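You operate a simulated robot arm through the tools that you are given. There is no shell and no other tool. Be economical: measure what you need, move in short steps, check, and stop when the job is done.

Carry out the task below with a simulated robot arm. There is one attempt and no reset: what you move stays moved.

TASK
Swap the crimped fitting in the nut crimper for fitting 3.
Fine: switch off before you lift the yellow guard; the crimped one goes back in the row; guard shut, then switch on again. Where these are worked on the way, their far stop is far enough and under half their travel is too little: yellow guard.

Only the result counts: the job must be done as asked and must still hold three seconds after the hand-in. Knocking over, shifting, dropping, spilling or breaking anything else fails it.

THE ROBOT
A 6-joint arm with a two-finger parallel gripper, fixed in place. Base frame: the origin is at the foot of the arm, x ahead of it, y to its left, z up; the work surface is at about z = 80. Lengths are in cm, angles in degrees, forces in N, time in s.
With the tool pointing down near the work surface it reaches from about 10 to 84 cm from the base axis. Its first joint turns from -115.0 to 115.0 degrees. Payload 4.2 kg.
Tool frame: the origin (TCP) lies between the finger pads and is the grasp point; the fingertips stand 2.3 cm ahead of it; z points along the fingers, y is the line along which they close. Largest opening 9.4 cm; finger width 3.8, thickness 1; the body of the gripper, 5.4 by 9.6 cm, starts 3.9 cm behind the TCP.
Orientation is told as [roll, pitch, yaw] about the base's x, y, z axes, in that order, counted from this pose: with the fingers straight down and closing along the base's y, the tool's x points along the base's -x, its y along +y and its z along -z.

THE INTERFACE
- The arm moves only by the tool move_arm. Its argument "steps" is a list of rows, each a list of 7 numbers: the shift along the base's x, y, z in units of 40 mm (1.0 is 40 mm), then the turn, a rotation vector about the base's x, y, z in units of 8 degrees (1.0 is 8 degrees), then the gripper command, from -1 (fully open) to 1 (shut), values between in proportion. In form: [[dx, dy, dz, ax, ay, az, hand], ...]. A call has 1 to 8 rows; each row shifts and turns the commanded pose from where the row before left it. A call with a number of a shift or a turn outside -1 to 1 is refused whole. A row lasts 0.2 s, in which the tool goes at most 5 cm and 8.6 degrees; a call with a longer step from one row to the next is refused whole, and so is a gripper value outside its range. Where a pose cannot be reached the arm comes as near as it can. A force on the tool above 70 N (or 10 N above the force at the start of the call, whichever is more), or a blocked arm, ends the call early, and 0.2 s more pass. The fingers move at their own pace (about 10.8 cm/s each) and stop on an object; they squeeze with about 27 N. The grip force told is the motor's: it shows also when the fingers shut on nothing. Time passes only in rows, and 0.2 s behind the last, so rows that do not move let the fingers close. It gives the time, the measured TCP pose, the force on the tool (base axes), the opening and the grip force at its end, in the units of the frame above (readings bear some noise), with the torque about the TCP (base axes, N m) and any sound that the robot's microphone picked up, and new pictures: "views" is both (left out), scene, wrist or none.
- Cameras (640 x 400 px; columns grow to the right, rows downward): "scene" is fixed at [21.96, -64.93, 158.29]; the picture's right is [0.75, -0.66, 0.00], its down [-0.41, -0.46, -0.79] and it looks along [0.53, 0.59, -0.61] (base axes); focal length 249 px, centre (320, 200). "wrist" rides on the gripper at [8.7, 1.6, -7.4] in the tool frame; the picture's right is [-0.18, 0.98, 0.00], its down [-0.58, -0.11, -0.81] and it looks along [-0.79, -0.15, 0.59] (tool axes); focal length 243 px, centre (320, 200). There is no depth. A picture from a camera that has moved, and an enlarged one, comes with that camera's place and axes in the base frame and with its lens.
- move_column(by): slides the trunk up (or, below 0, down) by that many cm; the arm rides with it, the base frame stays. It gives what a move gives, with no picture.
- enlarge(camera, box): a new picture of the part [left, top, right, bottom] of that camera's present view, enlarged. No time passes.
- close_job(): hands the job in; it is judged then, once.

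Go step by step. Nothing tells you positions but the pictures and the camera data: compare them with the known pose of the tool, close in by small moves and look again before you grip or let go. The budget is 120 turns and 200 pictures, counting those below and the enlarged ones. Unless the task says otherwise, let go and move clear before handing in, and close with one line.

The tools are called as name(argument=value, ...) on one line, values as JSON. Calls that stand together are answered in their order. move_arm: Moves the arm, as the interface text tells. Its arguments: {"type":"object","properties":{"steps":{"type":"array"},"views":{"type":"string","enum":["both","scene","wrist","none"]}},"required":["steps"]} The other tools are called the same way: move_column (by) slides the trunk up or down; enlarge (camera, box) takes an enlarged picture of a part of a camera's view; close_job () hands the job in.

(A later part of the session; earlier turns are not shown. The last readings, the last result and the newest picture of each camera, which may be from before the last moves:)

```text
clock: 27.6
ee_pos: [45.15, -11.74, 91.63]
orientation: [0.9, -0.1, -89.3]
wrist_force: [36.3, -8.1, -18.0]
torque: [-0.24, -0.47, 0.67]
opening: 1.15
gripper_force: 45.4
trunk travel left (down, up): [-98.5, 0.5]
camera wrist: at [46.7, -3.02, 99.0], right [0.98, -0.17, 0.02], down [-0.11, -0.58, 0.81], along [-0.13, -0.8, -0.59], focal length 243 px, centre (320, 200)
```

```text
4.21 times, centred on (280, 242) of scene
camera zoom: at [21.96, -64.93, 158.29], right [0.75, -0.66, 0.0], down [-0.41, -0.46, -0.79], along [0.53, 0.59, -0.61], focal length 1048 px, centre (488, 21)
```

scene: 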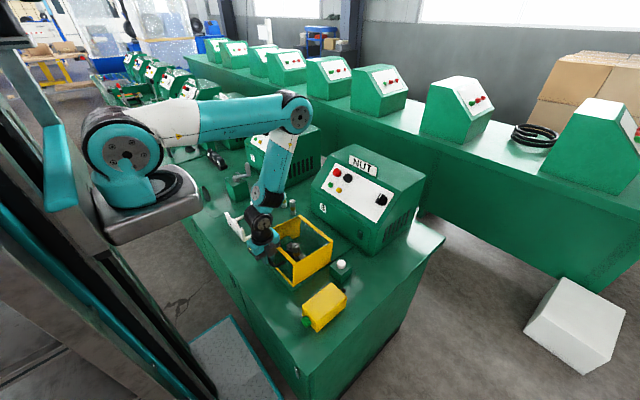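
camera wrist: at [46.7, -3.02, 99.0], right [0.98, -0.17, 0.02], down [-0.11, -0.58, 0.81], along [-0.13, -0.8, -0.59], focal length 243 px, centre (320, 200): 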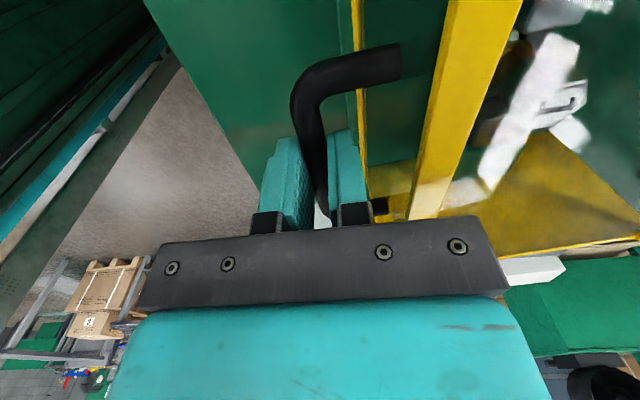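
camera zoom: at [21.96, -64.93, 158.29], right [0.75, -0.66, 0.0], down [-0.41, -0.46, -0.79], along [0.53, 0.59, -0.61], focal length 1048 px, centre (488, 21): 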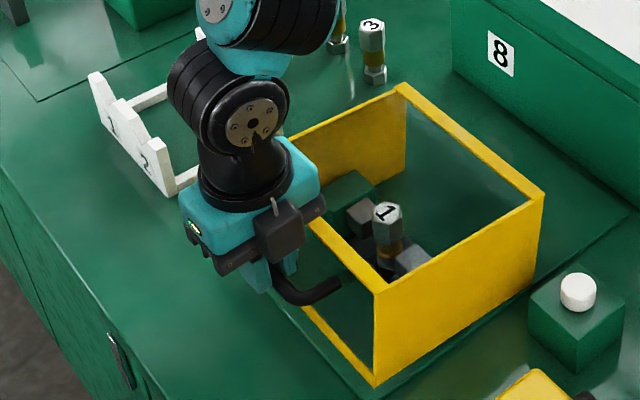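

The guard hinges at its rear lower edge (~x 65.6, z 80.3). I'll follow that arc with the bar turning in the grip.

move_arm(steps=[[0.49, 0, 0.49, 0, 0, 0, 1], [0.335, 0, 0.49, 0, 0, 0, 1], [0.39, 0, 0.45, 0, 0, 0, 1], [0.43, 0, 0.4, 0, 0, 0, 1], [0, 0, 0, 0, 0, 0, 1]], views="both")

```text
clock: 28.8
ee_pos: [50.49, -11.65, 99.19]
orientation: [-0.3, -0.2, -89.4]
wrist_force: [-31.4, -18.3, 31.2]
torque: [0.17, 0.5, 0.58]
opening: 1.18
gripper_force: 45.3
trunk travel left (down, up): [-98.5, 0.5]
camera wrist: at [52.21, -2.96, 106.56], right [0.98, -0.17, -0.01], down [-0.1, -0.58, 0.81], along [-0.14, -0.79, -0.59], focal length 243 px, centre (320, 200)
```

scene: 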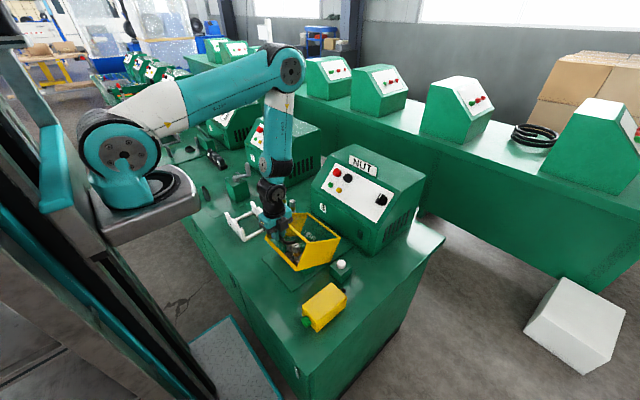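
wrist: 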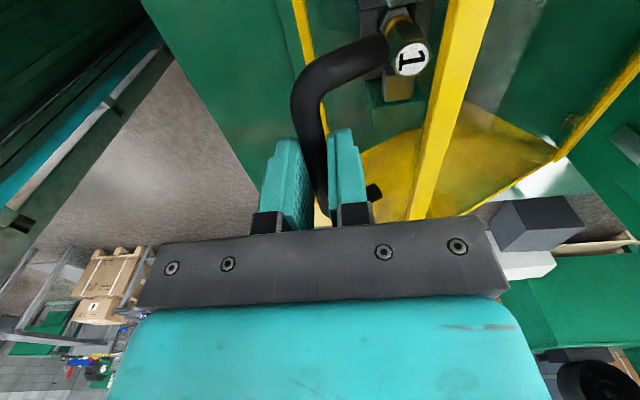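

The guard opens well; actual arc radius is slightly larger (hinge ~67.3). Continuing along it.

move_arm(steps=[[0.34, 0, 0.47, 0, 0, 0, 1], [0.52, 0, 0.36, 0, 0, 0, 1], [0.55, 0, 0.31, 0, 0, 0, 1], [0.58, 0, 0.25, 0, 0, 0, 1], [0, 0, 0, 0, 0, 0, 1]], views="wrist")

```text
clock: 30.0
ee_pos: [59.07, -11.43, 104.3]
orientation: [0.1, 0.1, -89.5]
wrist_force: [13.0, -11.8, -42.7]
torque: [0.16, -0.15, -0.73]
opening: 1.21
gripper_force: 44.7
trunk travel left (down, up): [-98.5, 0.5]
camera wrist: at [60.72, -2.88, 111.81], right [0.98, -0.17, 0.0], down [-0.11, -0.58, 0.81], along [-0.14, -0.79, -0.59], focal length 243 px, centre (320, 200)
```

wrist: 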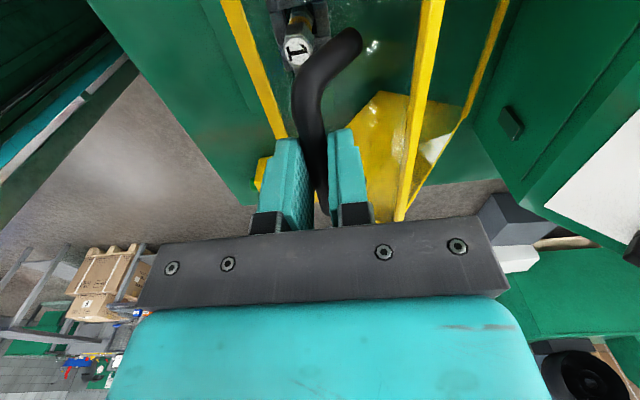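

Tracking fine (opened ~54°). Refit arc and continue.

move_arm(steps=[[0.6, 0, 0.08, 0, 0, 0, 1], [0.59, 0, 0.09, 0, 0, 0, 1], [0.6, 0, 0.03, 0, 0, 0, 1], [0.6, 0, -0.03, 0, 0, 0, 1], [0, 0, 0, 0, 0, 0, 1]], views="both")

```text
clock: 31.2
ee_pos: [68.56, -11.62, 105.27]
orientation: [0.3, 0.1, -89.3]
wrist_force: [3.8, -4.9, 21.8]
torque: [0.31, -0.13, -1.51]
opening: 1.16
gripper_force: 45.0
trunk travel left (down, up): [-98.5, 0.5]
camera wrist: at [70.18, -2.85, 112.68], right [0.98, -0.17, 0.01], down [-0.11, -0.58, 0.81], along [-0.14, -0.79, -0.59], focal length 243 px, centre (320, 200)
```

scene: 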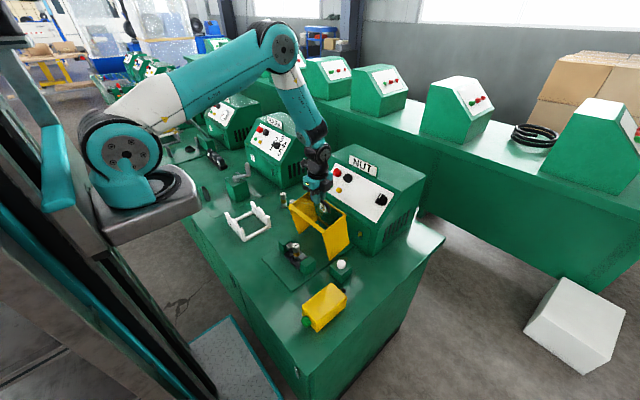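
wrist: 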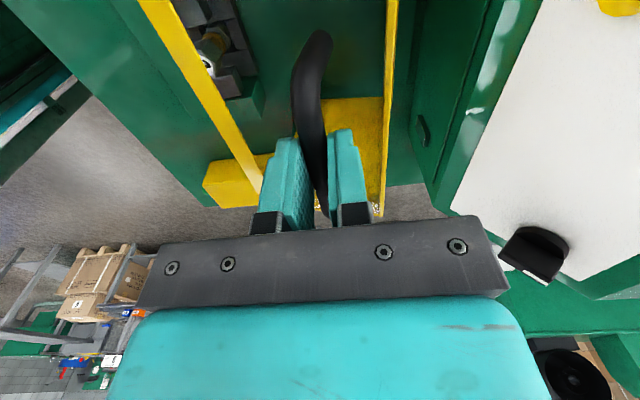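

Opened about 78°; going toward the stop.

move_arm(steps=[[0.6, 0, -0.07, 0, 0, 0, 1], [0.58, 0, -0.15, 0, 0, 0, 1], [0, 0, 0, 0, 0, 0, 1]], views="wrist")

```text
clock: 32.0
ee_pos: [73.42, -11.59, 104.09]
orientation: [0.1, 0.1, -89.4]
wrist_force: [4.1, -1.2, 4.6]
torque: [-0.05, -0.08, -1.72]
opening: 1.18
gripper_force: 44.7
trunk travel left (down, up): [-98.5, 0.5]
camera wrist: at [74.95, -2.85, 111.55], right [0.98, -0.17, 0.0], down [-0.1, -0.58, 0.81], along [-0.14, -0.79, -0.59], focal length 243 px, centre (320, 200)
```

wrist: 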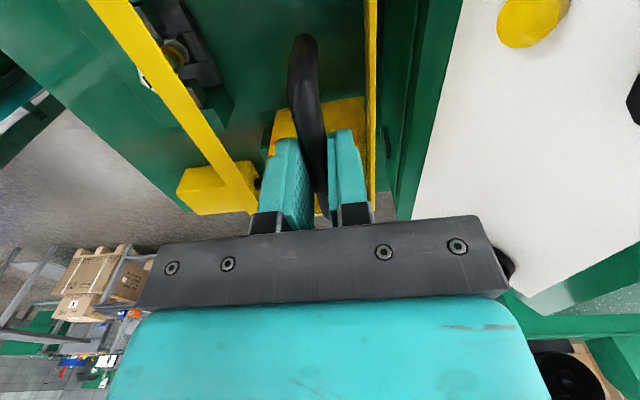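

No stop at ~90°; nudging on.

move_arm(steps=[[0.28, 0, -0.09, 0, 0, 0, 1], [0.27, 0, -0.11, 0, 0, 0, 1], [0, 0, 0, 0, 0, 0, 1]], views="both")

enlarge(camera="scene", box=[260, 150, 400, 280])

```text
clock: 32.8
ee_pos: [75.41, -11.57, 103.31]
orientation: [0.1, 0.0, -89.4]
wrist_force: [1.9, -2.7, -0.1]
torque: [-0.59, 0.04, -1.74]
opening: 1.18
gripper_force: 44.9
trunk travel left (down, up): [-98.5, 0.5]
camera wrist: at [76.99, -2.85, 110.72], right [0.98, -0.17, 0.0], down [-0.1, -0.58, 0.81], along [-0.14, -0.79, -0.59], focal length 243 px, centre (320, 200)
```

scene: 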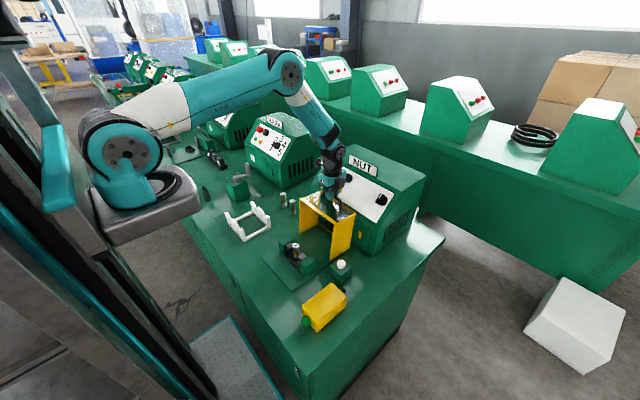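
wrist: 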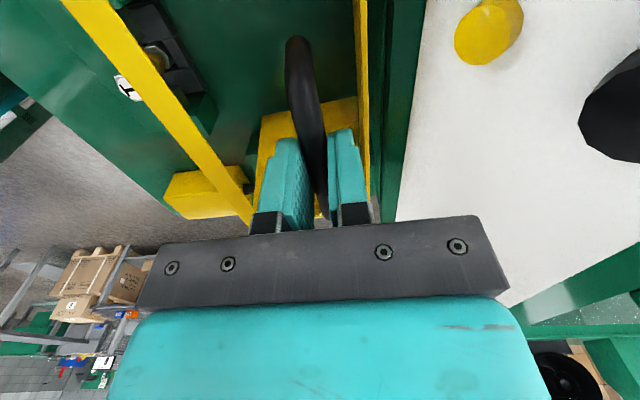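

```text
3.08 times, centred on (330, 215) of scene
camera zoom: at [21.96, -64.93, 158.29], right [0.75, -0.66, 0.0], down [-0.41, -0.46, -0.79], along [0.53, 0.59, -0.61], focal length 766 px, centre (289, 154)
```

zoom: 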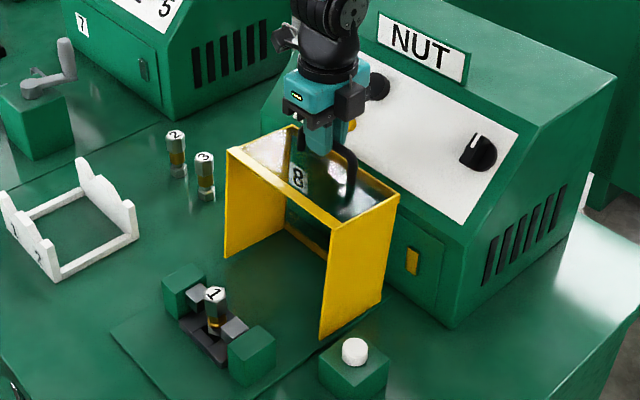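

Open ~95° and past vertical; nudging toward the far stop.

move_arm(steps=[[0.25, 0, -0.11, 0, 0, 0, 1], [0.25, 0, -0.12, 0, 0, 0, 1], [0, 0, 0, 0, 0, 0, 1]], views="scene")

enlarge(camera="scene", box=[260, 150, 400, 280])

```text
clock: 33.5
ee_pos: [76.5, -11.6, 102.69]
orientation: [-1.2, 0.0, -89.6]
wrist_force: [-34.4, -1.0, 42.5]
torque: [-0.44, 0.5, -1.51]
opening: 1.17
gripper_force: 44.8
trunk travel left (down, up): [-98.5, 0.5]
stopped in row 3: the force on the tool passed its limit (the readings are from after the stop); the commanded pose is now the measured one
```

scene: 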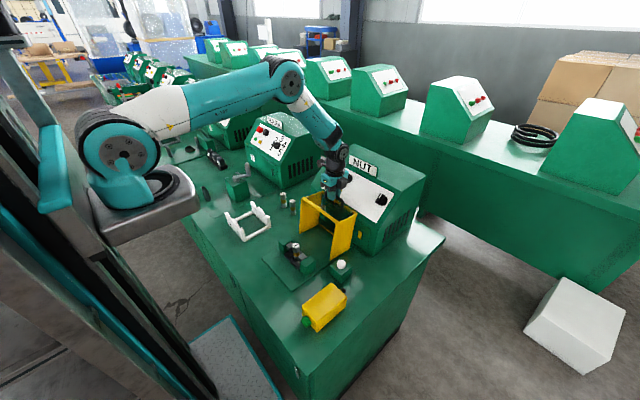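

```text
3.08 times, centred on (330, 215) of scene
camera zoom: at [21.96, -64.93, 158.29], right [0.75, -0.66, 0.0], down [-0.41, -0.46, -0.79], along [0.53, 0.59, -0.61], focal length 766 px, centre (289, 154)
```

zoom: 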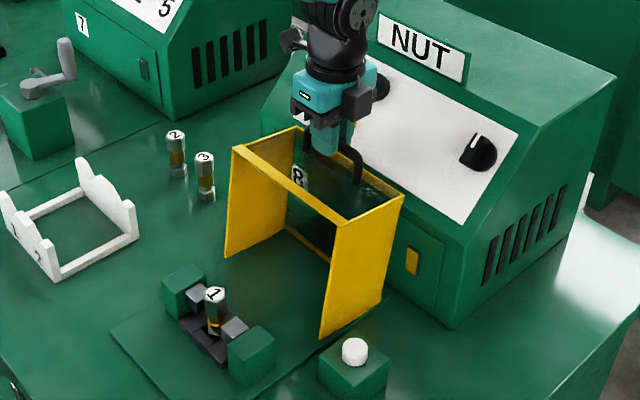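

Far stop reached (~98°). Releasing and rising clear.

move_arm(steps=[[0, 0, 0, 0, 0, 0, 0.4], [0, 0, 0, 0, 0, 0, 0.4], [0, 0, 0.6, 0, 0, 0, 0.4], [0, 0, 0.8, 0, 0, 0, 0.4], [-0.5, 0, 0.8, 0, 0, 0, 0.4]], views="both")

enlarge(camera="scene", box=[260, 150, 400, 280])

```text
clock: 34.8
ee_pos: [74.95, -11.51, 111.19]
orientation: [-1.0, 0.0, -89.4]
wrist_force: [0.8, 0.2, -0.3]
torque: [0.0, 0.03, 0.01]
opening: 2.82
gripper_force: 0.1
trunk travel left (down, up): [-98.5, 0.5]
camera wrist: at [76.71, -2.8, 118.54], right [0.98, -0.17, -0.02], down [-0.09, -0.58, 0.81], along [-0.15, -0.79, -0.59], focal length 243 px, centre (320, 200)
```

scene: 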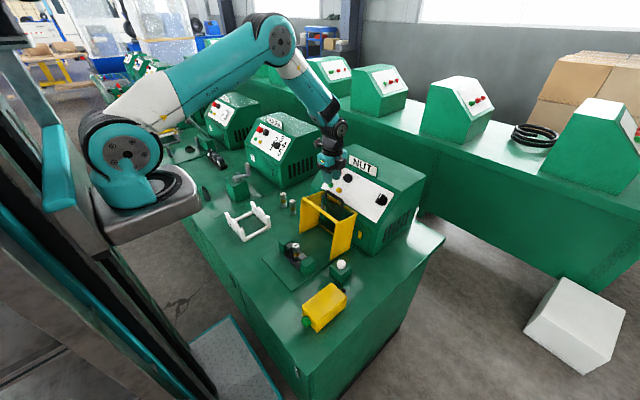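
wrist: 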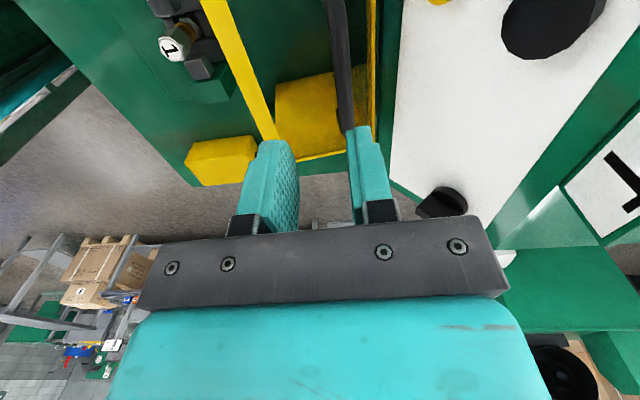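

```text
3.08 times, centred on (330, 215) of scene
camera zoom: at [21.96, -64.93, 158.29], right [0.75, -0.66, 0.0], down [-0.41, -0.46, -0.79], along [0.53, 0.59, -0.61], focal length 766 px, centre (289, 154)
```

zoom: 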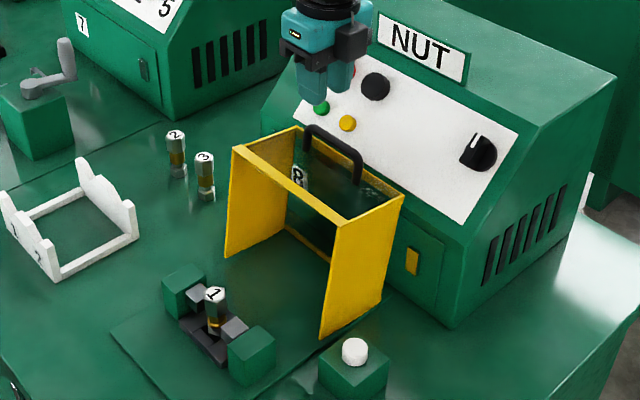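

The guard stays open. Now a close look at fitting 1 in the jaws.

enlarge(camera="scene", box=[270, 225, 326, 275])

move_arm(steps=[[-0.9, 0, 0, 0, 0, 0, 0], [-0.9, 0, 0, 0, 0, 0, 0], [-0.9, 0, -0.2, 0, 0, 0, 0], [-0.9, 0.2, -0.5, 0, 0, 0, 0], [-0.8, 0.2, -0.5, 0, 0, 0, 0], [0, 0.2, 0, 0, 0, 0, 0]], views="wrist")

enlarge(camera="wrist", box=[240, 0, 480, 150])

```text
8.00 times, centred on (298, 250) of scene
camera zoom: at [21.96, -64.93, 158.29], right [0.75, -0.66, 0.0], down [-0.41, -0.46, -0.79], along [0.53, 0.59, -0.61], focal length 1990 px, centre (496, -200)
```

zoom: 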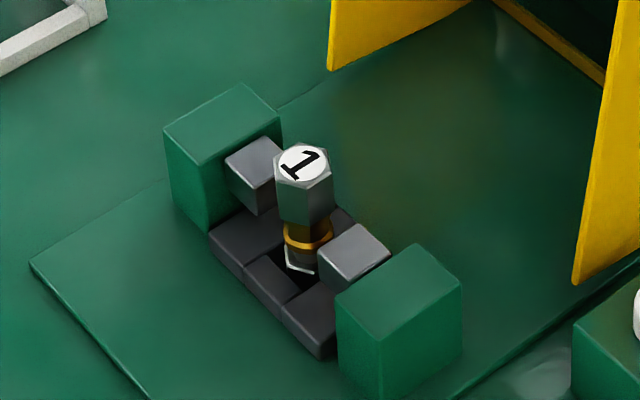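

```text
clock: 36.1
ee_pos: [57.12, -9.04, 106.23]
orientation: [-0.9, -0.1, -89.4]
wrist_force: [0.5, 0.7, -0.8]
torque: [-0.01, -0.01, 0.02]
opening: 4.72
gripper_force: 0.0
trunk travel left (down, up): [-98.5, 0.5]
camera wrist: at [59.02, -0.33, 113.6], right [0.98, -0.17, -0.02], down [-0.09, -0.58, 0.81], along [-0.15, -0.79, -0.59], focal length 243 px, centre (320, 200)
```

wrist: 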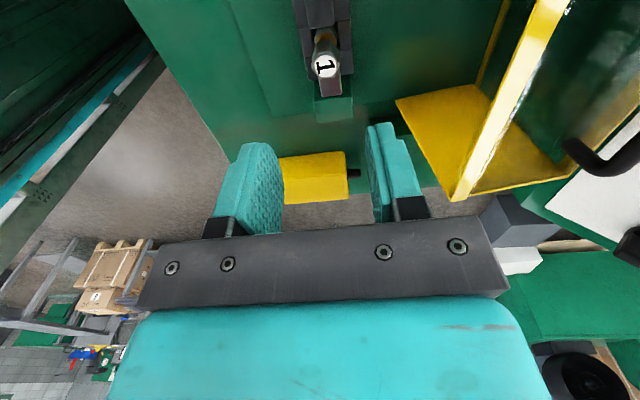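

```text
2.67 times, centred on (360, 75) of wrist
camera zoom: at [59.02, -0.33, 113.6], right [0.98, -0.17, -0.02], down [-0.09, -0.58, 0.81], along [-0.15, -0.79, -0.59], focal length 647 px, centre (213, 533)
```

zoom: 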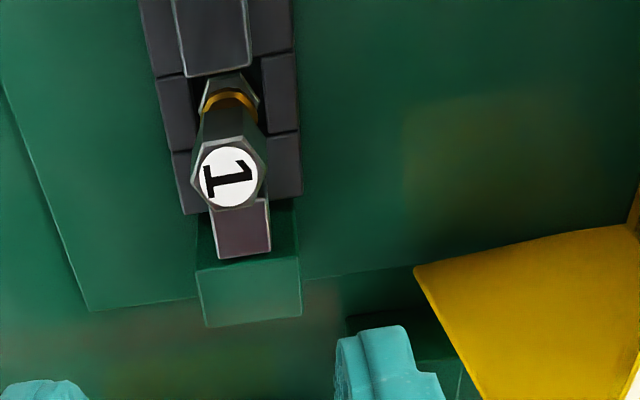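

enlarge(camera="wrist", box=[300, 20, 356, 90])

enlarge(camera="scene", box=[272, 186, 304, 218])

```text
5.71 times, centred on (328, 55) of wrist
camera zoom: at [59.02, -0.33, 113.6], right [0.98, -0.17, -0.02], down [-0.09, -0.58, 0.81], along [-0.15, -0.79, -0.59], focal length 1386 px, centre (274, 1029)
```

zoom: 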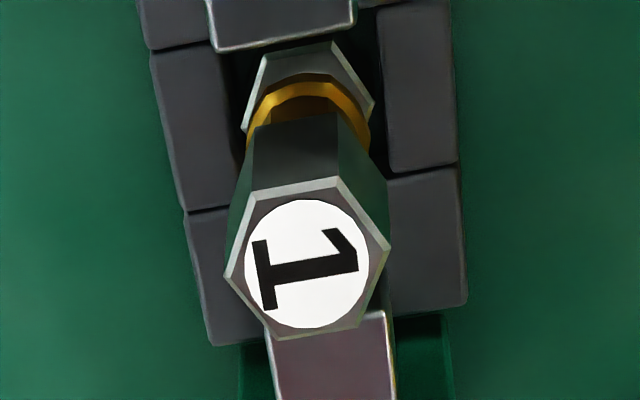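

```text
12.50 times, centred on (288, 202) of scene
camera zoom: at [21.96, -64.93, 158.29], right [0.75, -0.66, 0.0], down [-0.41, -0.46, -0.79], along [0.53, 0.59, -0.61], focal length 3110 px, centre (720, 175)
```

zoom: 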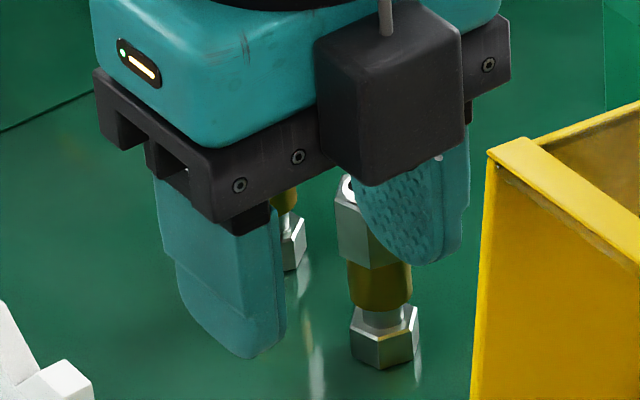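

Fitting 1 sits in a snug black pocket with its hex flats facing ±y and jaws on the ±y sides (tops at ~z 86). I'll turn the tool back to close along y and hover above it.

move_arm(steps=[[0, -0.1, 0, 0, 0, 1, 0], [0, -0.1, 0, 0, 0, 1, 0], [0, -0.1, 0, 0, 0, 1, 0], [0, -0.1, 0, 0, 0, 1, 0], [0, -0.1, 0, 0, 0, 1, 0], [0, -0.1, 0, 0, 0, 1, 0], [0, -0.1, 0, 0, 0, 1, 0], [0, 0, 0, 0, 0, 1, 0]], views="none")

move_arm(steps=[[0, 0, -0.4, 0, 0, 1, 0], [0, 0, -0.4, 0, 0, 1, 0], [0, 0, -0.4, 0, 0, 1, 0], [0, 0, -0.4, 0, 0, 0.18, 0], [0, 0, 0, 0, 0, 0, 0]], views="both")

enlarge(camera="scene", box=[260, 200, 340, 280])

```text
clock: 38.0
ee_pos: [57.2, -12.0, 106.4]
orientation: [-1.0, 0.0, -25.2]
wrist_force: [0.2, 0.4, -0.2]
torque: [0.0, -0.01, 0.03]
opening: 4.7
gripper_force: 0.0
trunk travel left (down, up): [-98.5, 0.5]
```

```text
clock: 39.1
ee_pos: [57.14, -11.87, 100.05]
orientation: [-0.9, 0.1, 0.1]
wrist_force: [0.4, -0.8, -0.3]
torque: [0.0, 0.01, 0.01]
opening: 4.71
gripper_force: 0.0
trunk travel left (down, up): [-98.5, 0.5]
camera wrist: at [48.64, -10.09, 107.4], right [0.18, 0.98, -0.02], down [0.58, -0.09, 0.81], along [0.79, -0.16, -0.59], focal length 243 px, centre (320, 200)
```

scene: 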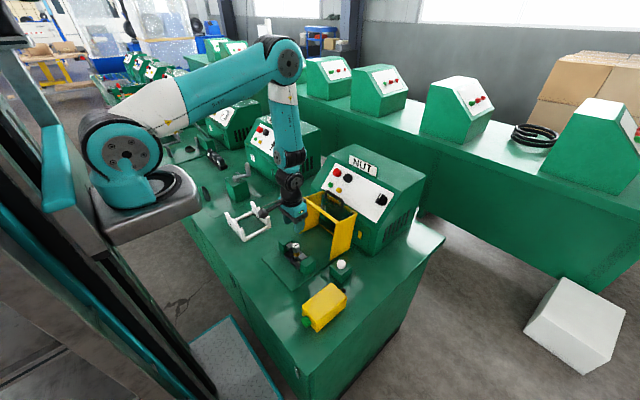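
wrist: 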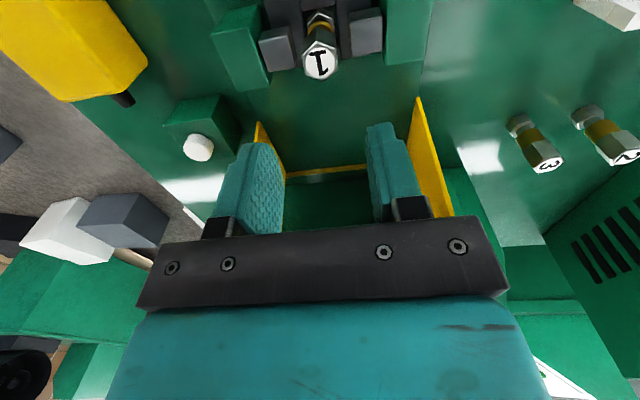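

```text
5.00 times, centred on (300, 240) of scene
camera zoom: at [21.96, -64.93, 158.29], right [0.75, -0.66, 0.0], down [-0.41, -0.46, -0.79], along [0.53, 0.59, -0.61], focal length 1244 px, centre (420, 0)
```

zoom: 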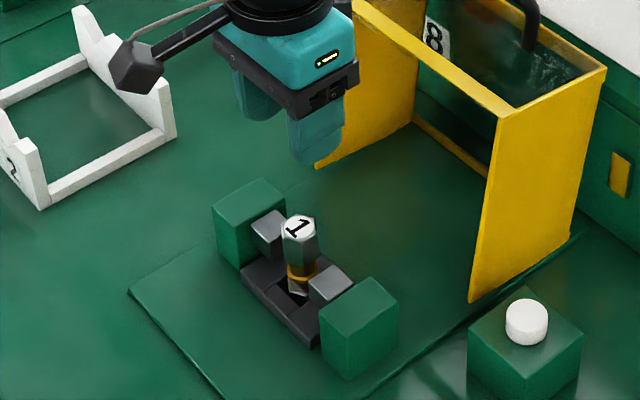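

Fitting 1's top is at about (57.2, -12.1, 88). Descending with fingertips staying just above the jaws.

move_arm(steps=[[0, -0.05, -0.8, 0.11, 0, 0, 0], [0, 0, -0.8, 0, 0, 0, 0], [0, 0, -0.8, 0, 0, 0, 0.1], [0, 0, 0, 0, 0, 0, 0.1]], views="both")

enlarge(camera="scene", box=[270, 215, 330, 275])

enlarge(camera="wrist", box=[220, 40, 420, 240])

```text
clock: 40.1
ee_pos: [57.34, -12.19, 90.28]
orientation: [0.0, -0.1, 0.1]
wrist_force: [-0.5, 0.3, 0.1]
torque: [-0.03, 0.05, -0.03]
opening: 4.23
gripper_force: 0.1
trunk travel left (down, up): [-98.5, 0.5]
camera wrist: at [48.72, -10.56, 97.73], right [0.18, 0.98, 0.0], down [0.58, -0.11, 0.81], along [0.79, -0.15, -0.59], focal length 243 px, centre (320, 200)
```

scene: 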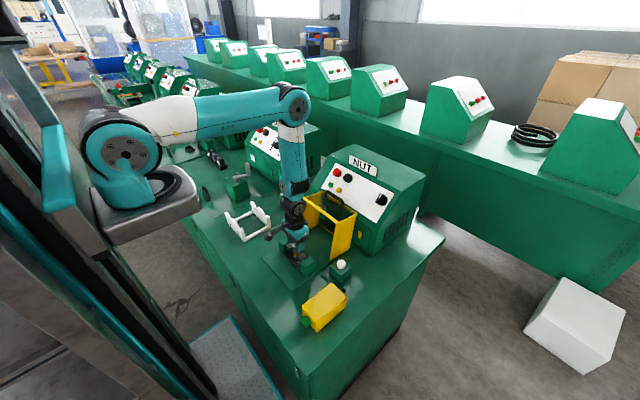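
wrist: 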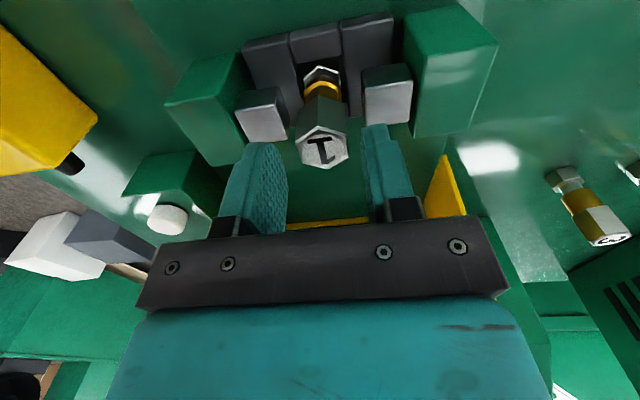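

```text
6.67 times, centred on (300, 245) of scene
camera zoom: at [21.96, -64.93, 158.29], right [0.75, -0.66, 0.0], down [-0.41, -0.46, -0.79], along [0.53, 0.59, -0.61], focal length 1659 px, centre (453, -100)
```

zoom: 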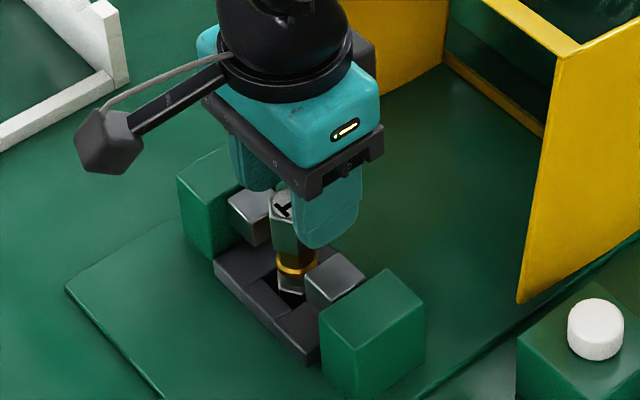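

```text
2.00 times, centred on (320, 140) of wrist
camera zoom: at [48.72, -10.56, 97.73], right [0.18, 0.98, 0.0], down [0.58, -0.11, 0.81], along [0.79, -0.15, -0.59], focal length 485 px, centre (320, 320)
```

zoom: 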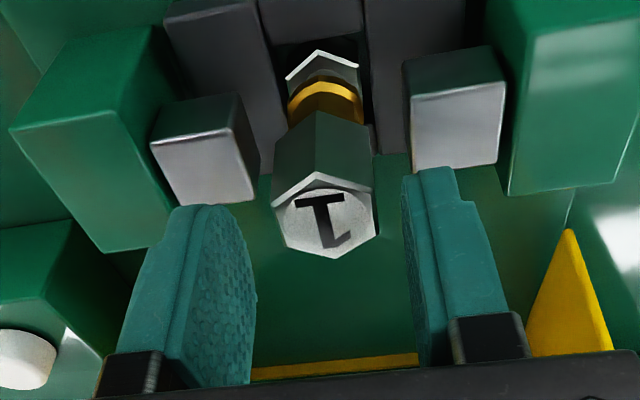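

Aligned well. Lowering 1.7 cm and closing.

move_arm(steps=[[0, 0, -0.2, 0, 0, 0, 0.1], [0, 0, -0.23, 0, 0, 0, 0.1], [0, 0, 0, 0, 0, 0, 0.3], [0, 0, 0, 0, 0, 0, 1], [0, 0, 0, 0, 0, 0, 1]], views="both")

enlarge(camera="scene", box=[270, 215, 330, 275])

```text
clock: 41.4
ee_pos: [57.14, -12.03, 88.58]
orientation: [-0.2, 0.0, 0.2]
wrist_force: [0.2, 0.2, -0.8]
torque: [0.02, 0.03, 0.02]
opening: 2.59
gripper_force: 26.2
trunk travel left (down, up): [-98.5, 0.5]
camera wrist: at [48.67, -10.47, 96.08], right [0.18, 0.98, 0.0], down [0.58, -0.11, 0.81], along [0.79, -0.15, -0.59], focal length 243 px, centre (320, 200)
```

scene: 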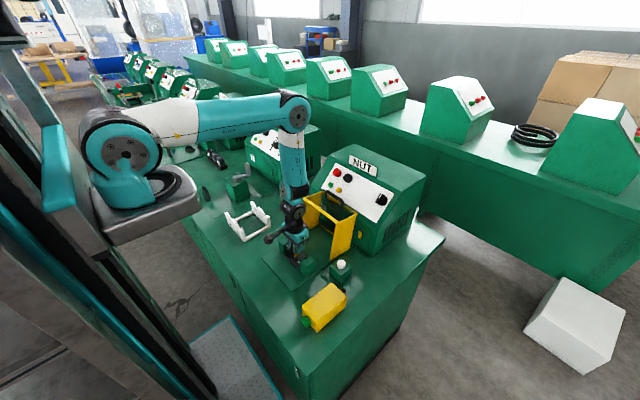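
wrist: 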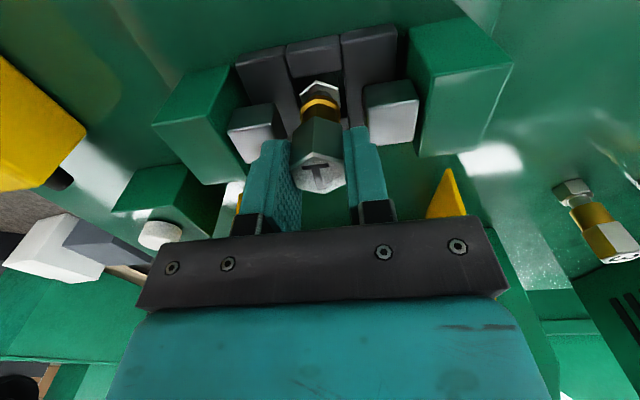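

```text
6.67 times, centred on (300, 245) of scene
camera zoom: at [21.96, -64.93, 158.29], right [0.75, -0.66, 0.0], down [-0.41, -0.46, -0.79], along [0.53, 0.59, -0.61], focal length 1659 px, centre (453, -100)
```

zoom: 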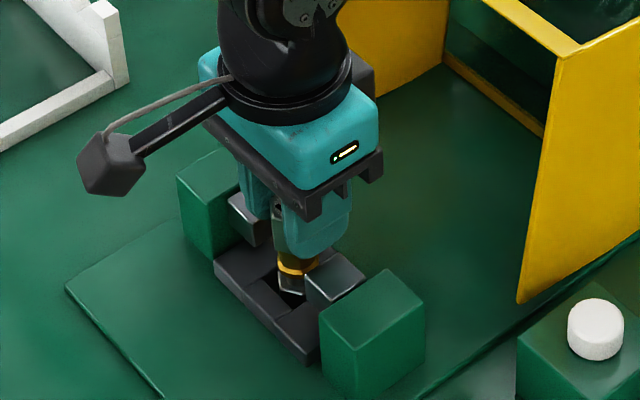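

Gripped at 2.59 cm. Lifting straight up.

move_arm(steps=[[0, 0, 0.3, 0, 0, 0, 1], [0, 0, 0.5, 0, 0, 0, 1], [0, 0, 0.8, 0, 0, 0, 1], [0, 0, 0.8, 0, 0, 0, 1], [0, 0, 0, 0, 0, 0, 1]], views="both")

enlarge(camera="scene", box=[260, 190, 340, 270])

enlarge(camera="wrist", box=[220, 60, 420, 240])

```text
clock: 42.5
ee_pos: [57.33, -12.2, 98.38]
orientation: [-0.1, 0.1, 0.2]
wrist_force: [0.0, -0.8, -1.8]
torque: [-0.04, 0.0, -0.03]
opening: 2.56
gripper_force: 26.3
trunk travel left (down, up): [-98.5, 0.5]
camera wrist: at [48.8, -10.58, 105.68], right [0.18, 0.98, 0.0], down [0.58, -0.11, 0.81], along [0.79, -0.15, -0.59], focal length 243 px, centre (320, 200)
```

scene: 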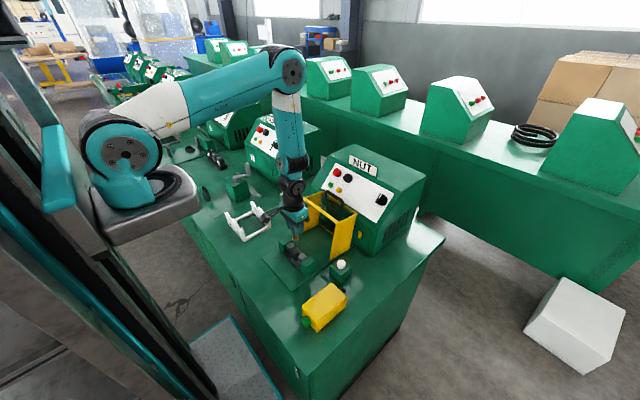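
wrist: 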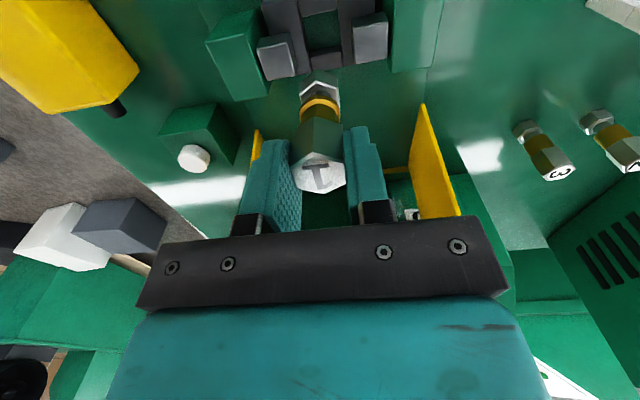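

```text
5.00 times, centred on (300, 230) of scene
camera zoom: at [21.96, -64.93, 158.29], right [0.75, -0.66, 0.0], down [-0.41, -0.46, -0.79], along [0.53, 0.59, -0.61], focal length 1244 px, centre (420, 50)
```

zoom: 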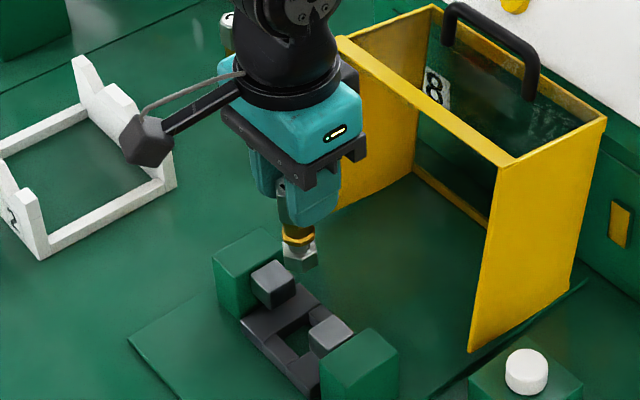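

```text
2.22 times, centred on (320, 150) of wrist
camera zoom: at [48.8, -10.58, 105.68], right [0.18, 0.98, 0.0], down [0.58, -0.11, 0.81], along [0.79, -0.15, -0.59], focal length 539 px, centre (320, 311)
```

zoom: 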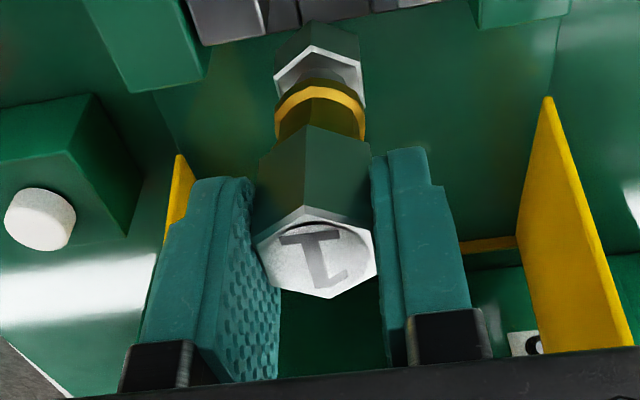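

Fitting 1 is lifted cleanly (base about 8.0 cm below TCP). Taking it to the free row place beside 2, at about (72.2, 26.3).

move_arm(steps=[[0, 0.8, 0.4, 0, 0, 0, 1], [0, 0.9, 0, 0, 0, 0, 1], [0, 0.9, 0, 0, 0, 0, 1], [0, 0.9, 0, 0, 0, 0, 1], [0, 0.9, 0, 0, 0, 0, 1], [0.4, 0.9, 0, 0, 0, 0, 1], [0.4, 0.9, 0, 0, 0, 0, 1], [0.4, 0.9, 0, 0, 0, 0, 1]], views="none")

move_arm(steps=[[0.6, 0.9, 0, 0, 0, 0, 1], [0.6, 0.9, 0, 0, 0, 0, 1], [0.6, 0.6, 0, 0, 0, 0, 1], [0.6, 0, 0, 0, 0, 0, 1], [0, 0, 0, 0, 0, 0, 1]], views="both")

```text
clock: 44.4
ee_pos: [62.18, 16.36, 99.83]
orientation: [-0.1, 0.0, -0.1]
wrist_force: [-0.2, 0.0, -0.5]
torque: [-0.01, 0.02, 0.02]
opening: 2.57
gripper_force: 26.8
trunk travel left (down, up): [-98.5, 0.5]
```

```text
clock: 45.5
ee_pos: [71.69, 25.86, 99.8]
orientation: [-0.2, 0.0, 0.0]
wrist_force: [0.2, 0.5, -0.4]
torque: [-0.02, -0.01, 0.01]
opening: 2.56
gripper_force: 26.8
trunk travel left (down, up): [-98.5, 0.5]
camera wrist: at [63.13, 27.61, 107.16], right [0.18, 0.98, 0.0], down [0.58, -0.11, 0.81], along [0.79, -0.15, -0.59], focal length 243 px, centre (320, 200)
```

scene: 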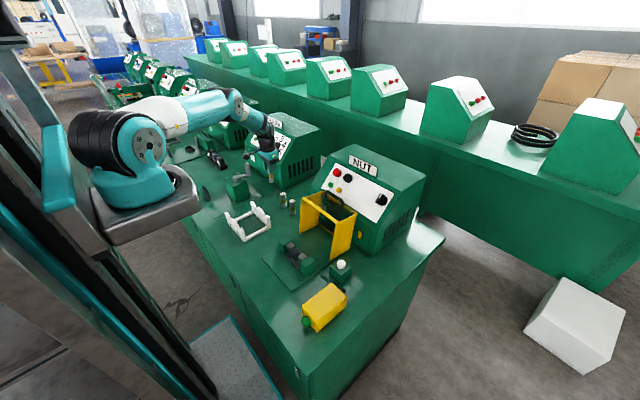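
wrist: 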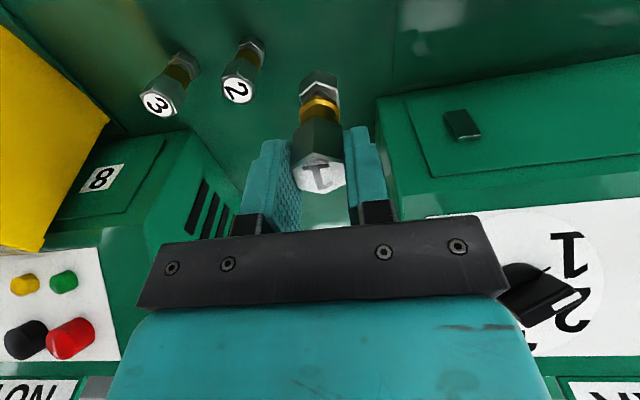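

Row line is at x≈72.5. Fine-adjusting and lowering to near the bench.

move_arm(steps=[[0.18, 0.1, -0.7, 0, 0, 0, 1], [0, 0, -0.8, 0, 0, 0, 1], [0, 0, -0.8, 0, 0, 0, 1], [0, 0, -0.45, 0, 0, 0, 1], [0, 0, 0, 0, 0, 0, 1]], views="both")

enlarge(camera="scene", box=[240, 160, 320, 220])

enlarge(camera="wrist", box=[120, 40, 400, 220])

```text
clock: 46.8
ee_pos: [70.54, 24.97, 90.86]
orientation: [0.0, -0.1, 0.1]
wrist_force: [-0.6, -0.5, -1.1]
torque: [0.02, 0.03, -0.02]
opening: 2.58
gripper_force: 26.5
out of reach, approached as far as the arm can: row 2, 3, 4
trunk travel left (down, up): [-98.5, 0.5]
camera wrist: at [61.87, 26.64, 98.27], right [0.18, 0.98, 0.0], down [0.58, -0.11, 0.81], along [0.79, -0.15, -0.59], focal length 243 px, centre (320, 200)
```

scene: 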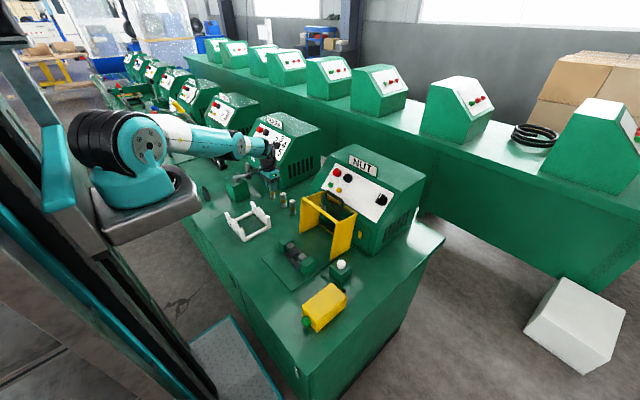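
wrist: 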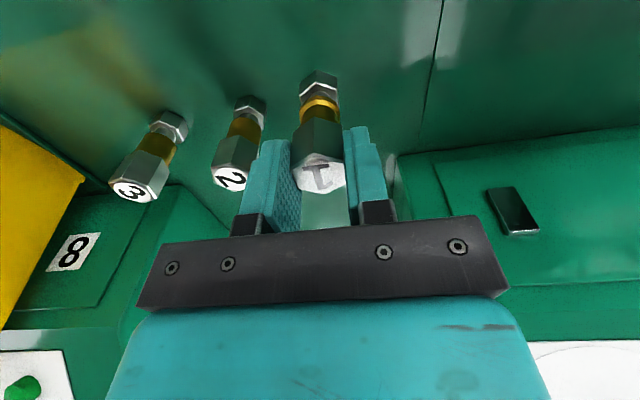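

```text
6.67 times, centred on (280, 190) of scene
camera zoom: at [21.96, -64.93, 158.29], right [0.75, -0.66, 0.0], down [-0.41, -0.46, -0.79], along [0.53, 0.59, -0.61], focal length 1659 px, centre (587, 267)
```

zoom: 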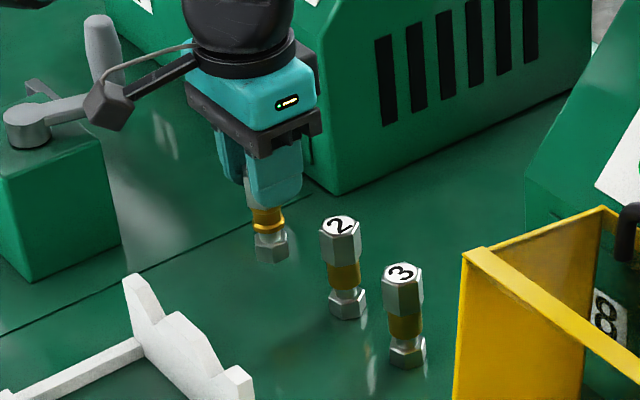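

```text
2.22 times, centred on (260, 130) of wrist
camera zoom: at [61.87, 26.64, 98.27], right [0.18, 0.98, 0.0], down [0.58, -0.11, 0.81], along [0.79, -0.15, -0.59], focal length 539 px, centre (453, 356)
```

zoom: 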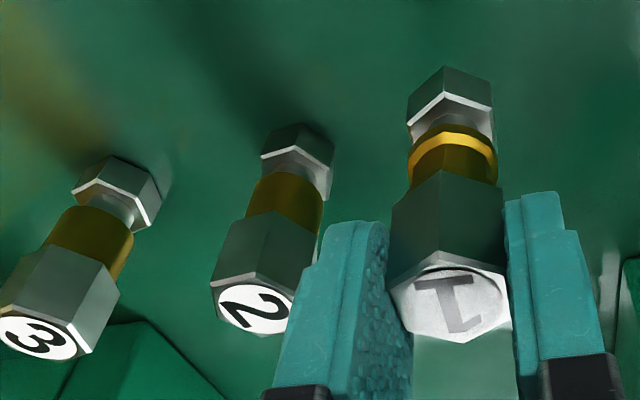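

Arm is fully stretched at this trunk height. I'll raise the tool, then lower the trunk by 11 cm to extend low reach.

move_arm(steps=[[0, 0, 0.9, 0, 0, 0, 1], [0, 0, 0.9, 0, 0, 0, 1], [0, 0, 0.9, 0, 0, 0, 1], [0, 0, 0, 0, 0, 0, 1]], views="none")

move_column(by=-11)

```text
clock: 47.8
ee_pos: [70.4, 24.89, 101.81]
orientation: [-0.2, 0.0, 0.1]
wrist_force: [-0.2, -0.1, -1.8]
torque: [0.0, -0.01, 0.02]
opening: 2.6
gripper_force: 26.7
trunk travel left (down, up): [-98.5, 0.5]
```

```text
clock: 49.2
ee_pos: [70.47, 24.75, 90.77]
orientation: [-0.1, -0.1, 0.1]
wrist_force: [0.4, 0.4, -0.7]
torque: [0.01, 0.01, -0.03]
opening: 2.56
gripper_force: 26.9
trunk travel left (down, up): [-87.5, 11.5]
```

move_arm(steps=[[0.5, 0.38, 0, 0, 0, 0, 1], [0, 0, -0.3, 0, 0, 0, 1], [0, 0, 0, 0, 0, 0, 1]], views="wrist")

enlarge(camera="scene", box=[240, 160, 320, 220])

enlarge(camera="wrist", box=[120, 40, 400, 220])

```text
clock: 50.0
ee_pos: [72.47, 26.36, 89.4]
orientation: [-0.1, 0.0, 0.1]
wrist_force: [1.2, 0.1, -1.2]
torque: [-0.04, -0.01, -0.01]
opening: 2.59
gripper_force: 26.9
trunk travel left (down, up): [-87.5, 11.5]
camera wrist: at [64.0, 28.03, 96.98], right [0.18, 0.98, 0.0], down [0.58, -0.11, 0.81], along [0.79, -0.15, -0.59], focal length 243 px, centre (320, 200)
```

wrist: 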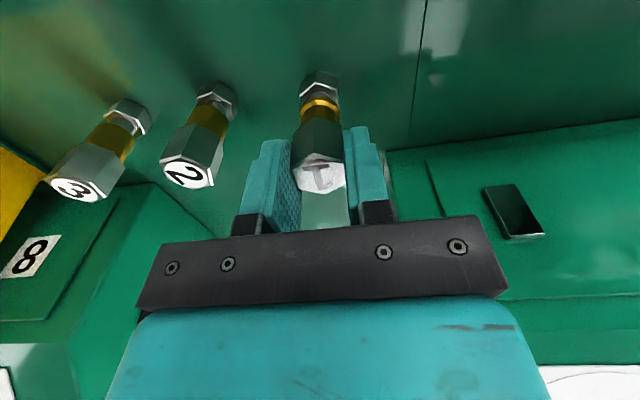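

```text
6.67 times, centred on (280, 190) of scene
camera zoom: at [21.96, -64.93, 158.29], right [0.75, -0.66, 0.0], down [-0.41, -0.46, -0.79], along [0.53, 0.59, -0.61], focal length 1659 px, centre (587, 267)
```

zoom: 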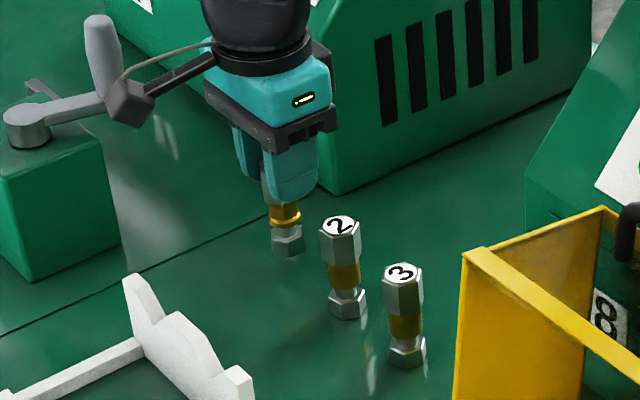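

```text
2.22 times, centred on (260, 130) of wrist
camera zoom: at [64.0, 28.03, 96.98], right [0.18, 0.98, 0.0], down [0.58, -0.11, 0.81], along [0.79, -0.15, -0.59], focal length 539 px, centre (453, 356)
```

zoom: 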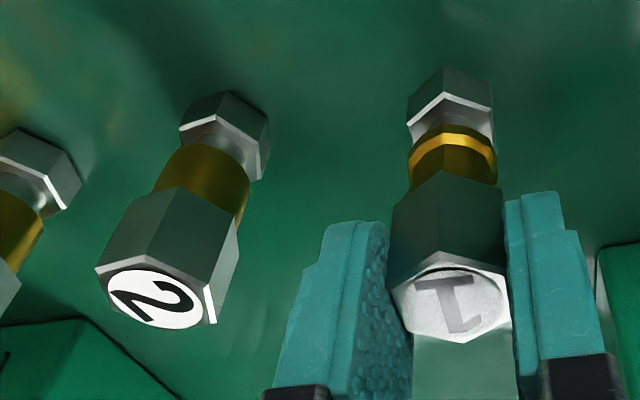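

Position extrapolates the row very well. Lowering the last ~1.4 cm slowly.

move_arm(steps=[[0, 0, -0.15, 0, 0, 0, 1], [0, 0, -0.12, 0, 0, 0, 1], [0, 0, -0.05, 0, 0, 0, 1], [0, 0, 0, 0, 0, 0, 1]], views="none")

enlarge(camera="scene", box=[260, 175, 308, 211])

```text
clock: 51.0
ee_pos: [72.46, 26.25, 88.31]
orientation: [-0.2, 0.0, 0.1]
wrist_force: [-0.3, -0.6, -1.6]
torque: [0.01, 0.02, 0.0]
opening: 2.53
gripper_force: 27.4
trunk travel left (down, up): [-87.5, 11.5]
```

```text
11.11 times, centred on (284, 193) of scene
camera zoom: at [21.96, -64.93, 158.29], right [0.75, -0.66, 0.0], down [-0.41, -0.46, -0.79], along [0.53, 0.59, -0.61], focal length 2765 px, centre (720, 278)
```

zoom: 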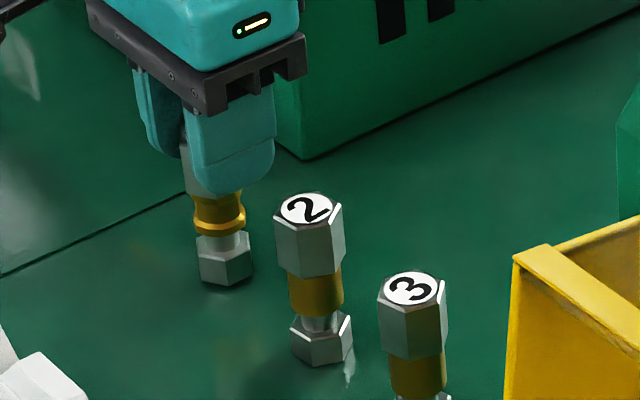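

No contact yet; creeping down in small steps.

move_arm(steps=[[0, 0, -0.06, 0, 0, 0, 1], [0, 0, 0, 0, 0, 0, 1]], views="none")

move_arm(steps=[[0, 0, -0.05, 0, 0, 0, 1], [0, 0, 0, 0, 0, 0, 1]], views="none")

```text
clock: 51.6
ee_pos: [72.52, 26.5, 88.08]
orientation: [-0.1, 0.0, 0.0]
wrist_force: [0.2, -0.9, 2.6]
torque: [-0.05, -0.02, 0.0]
opening: 2.57
gripper_force: 27.1
trunk travel left (down, up): [-87.5, 11.5]
```

```text
clock: 52.2
ee_pos: [72.6, 26.44, 87.97]
orientation: [0.0, 0.0, 0.0]
wrist_force: [-7.2, -2.4, 24.3]
torque: [-0.15, 0.48, 0.01]
opening: 2.55
gripper_force: 26.7
trunk travel left (down, up): [-87.5, 11.5]
```

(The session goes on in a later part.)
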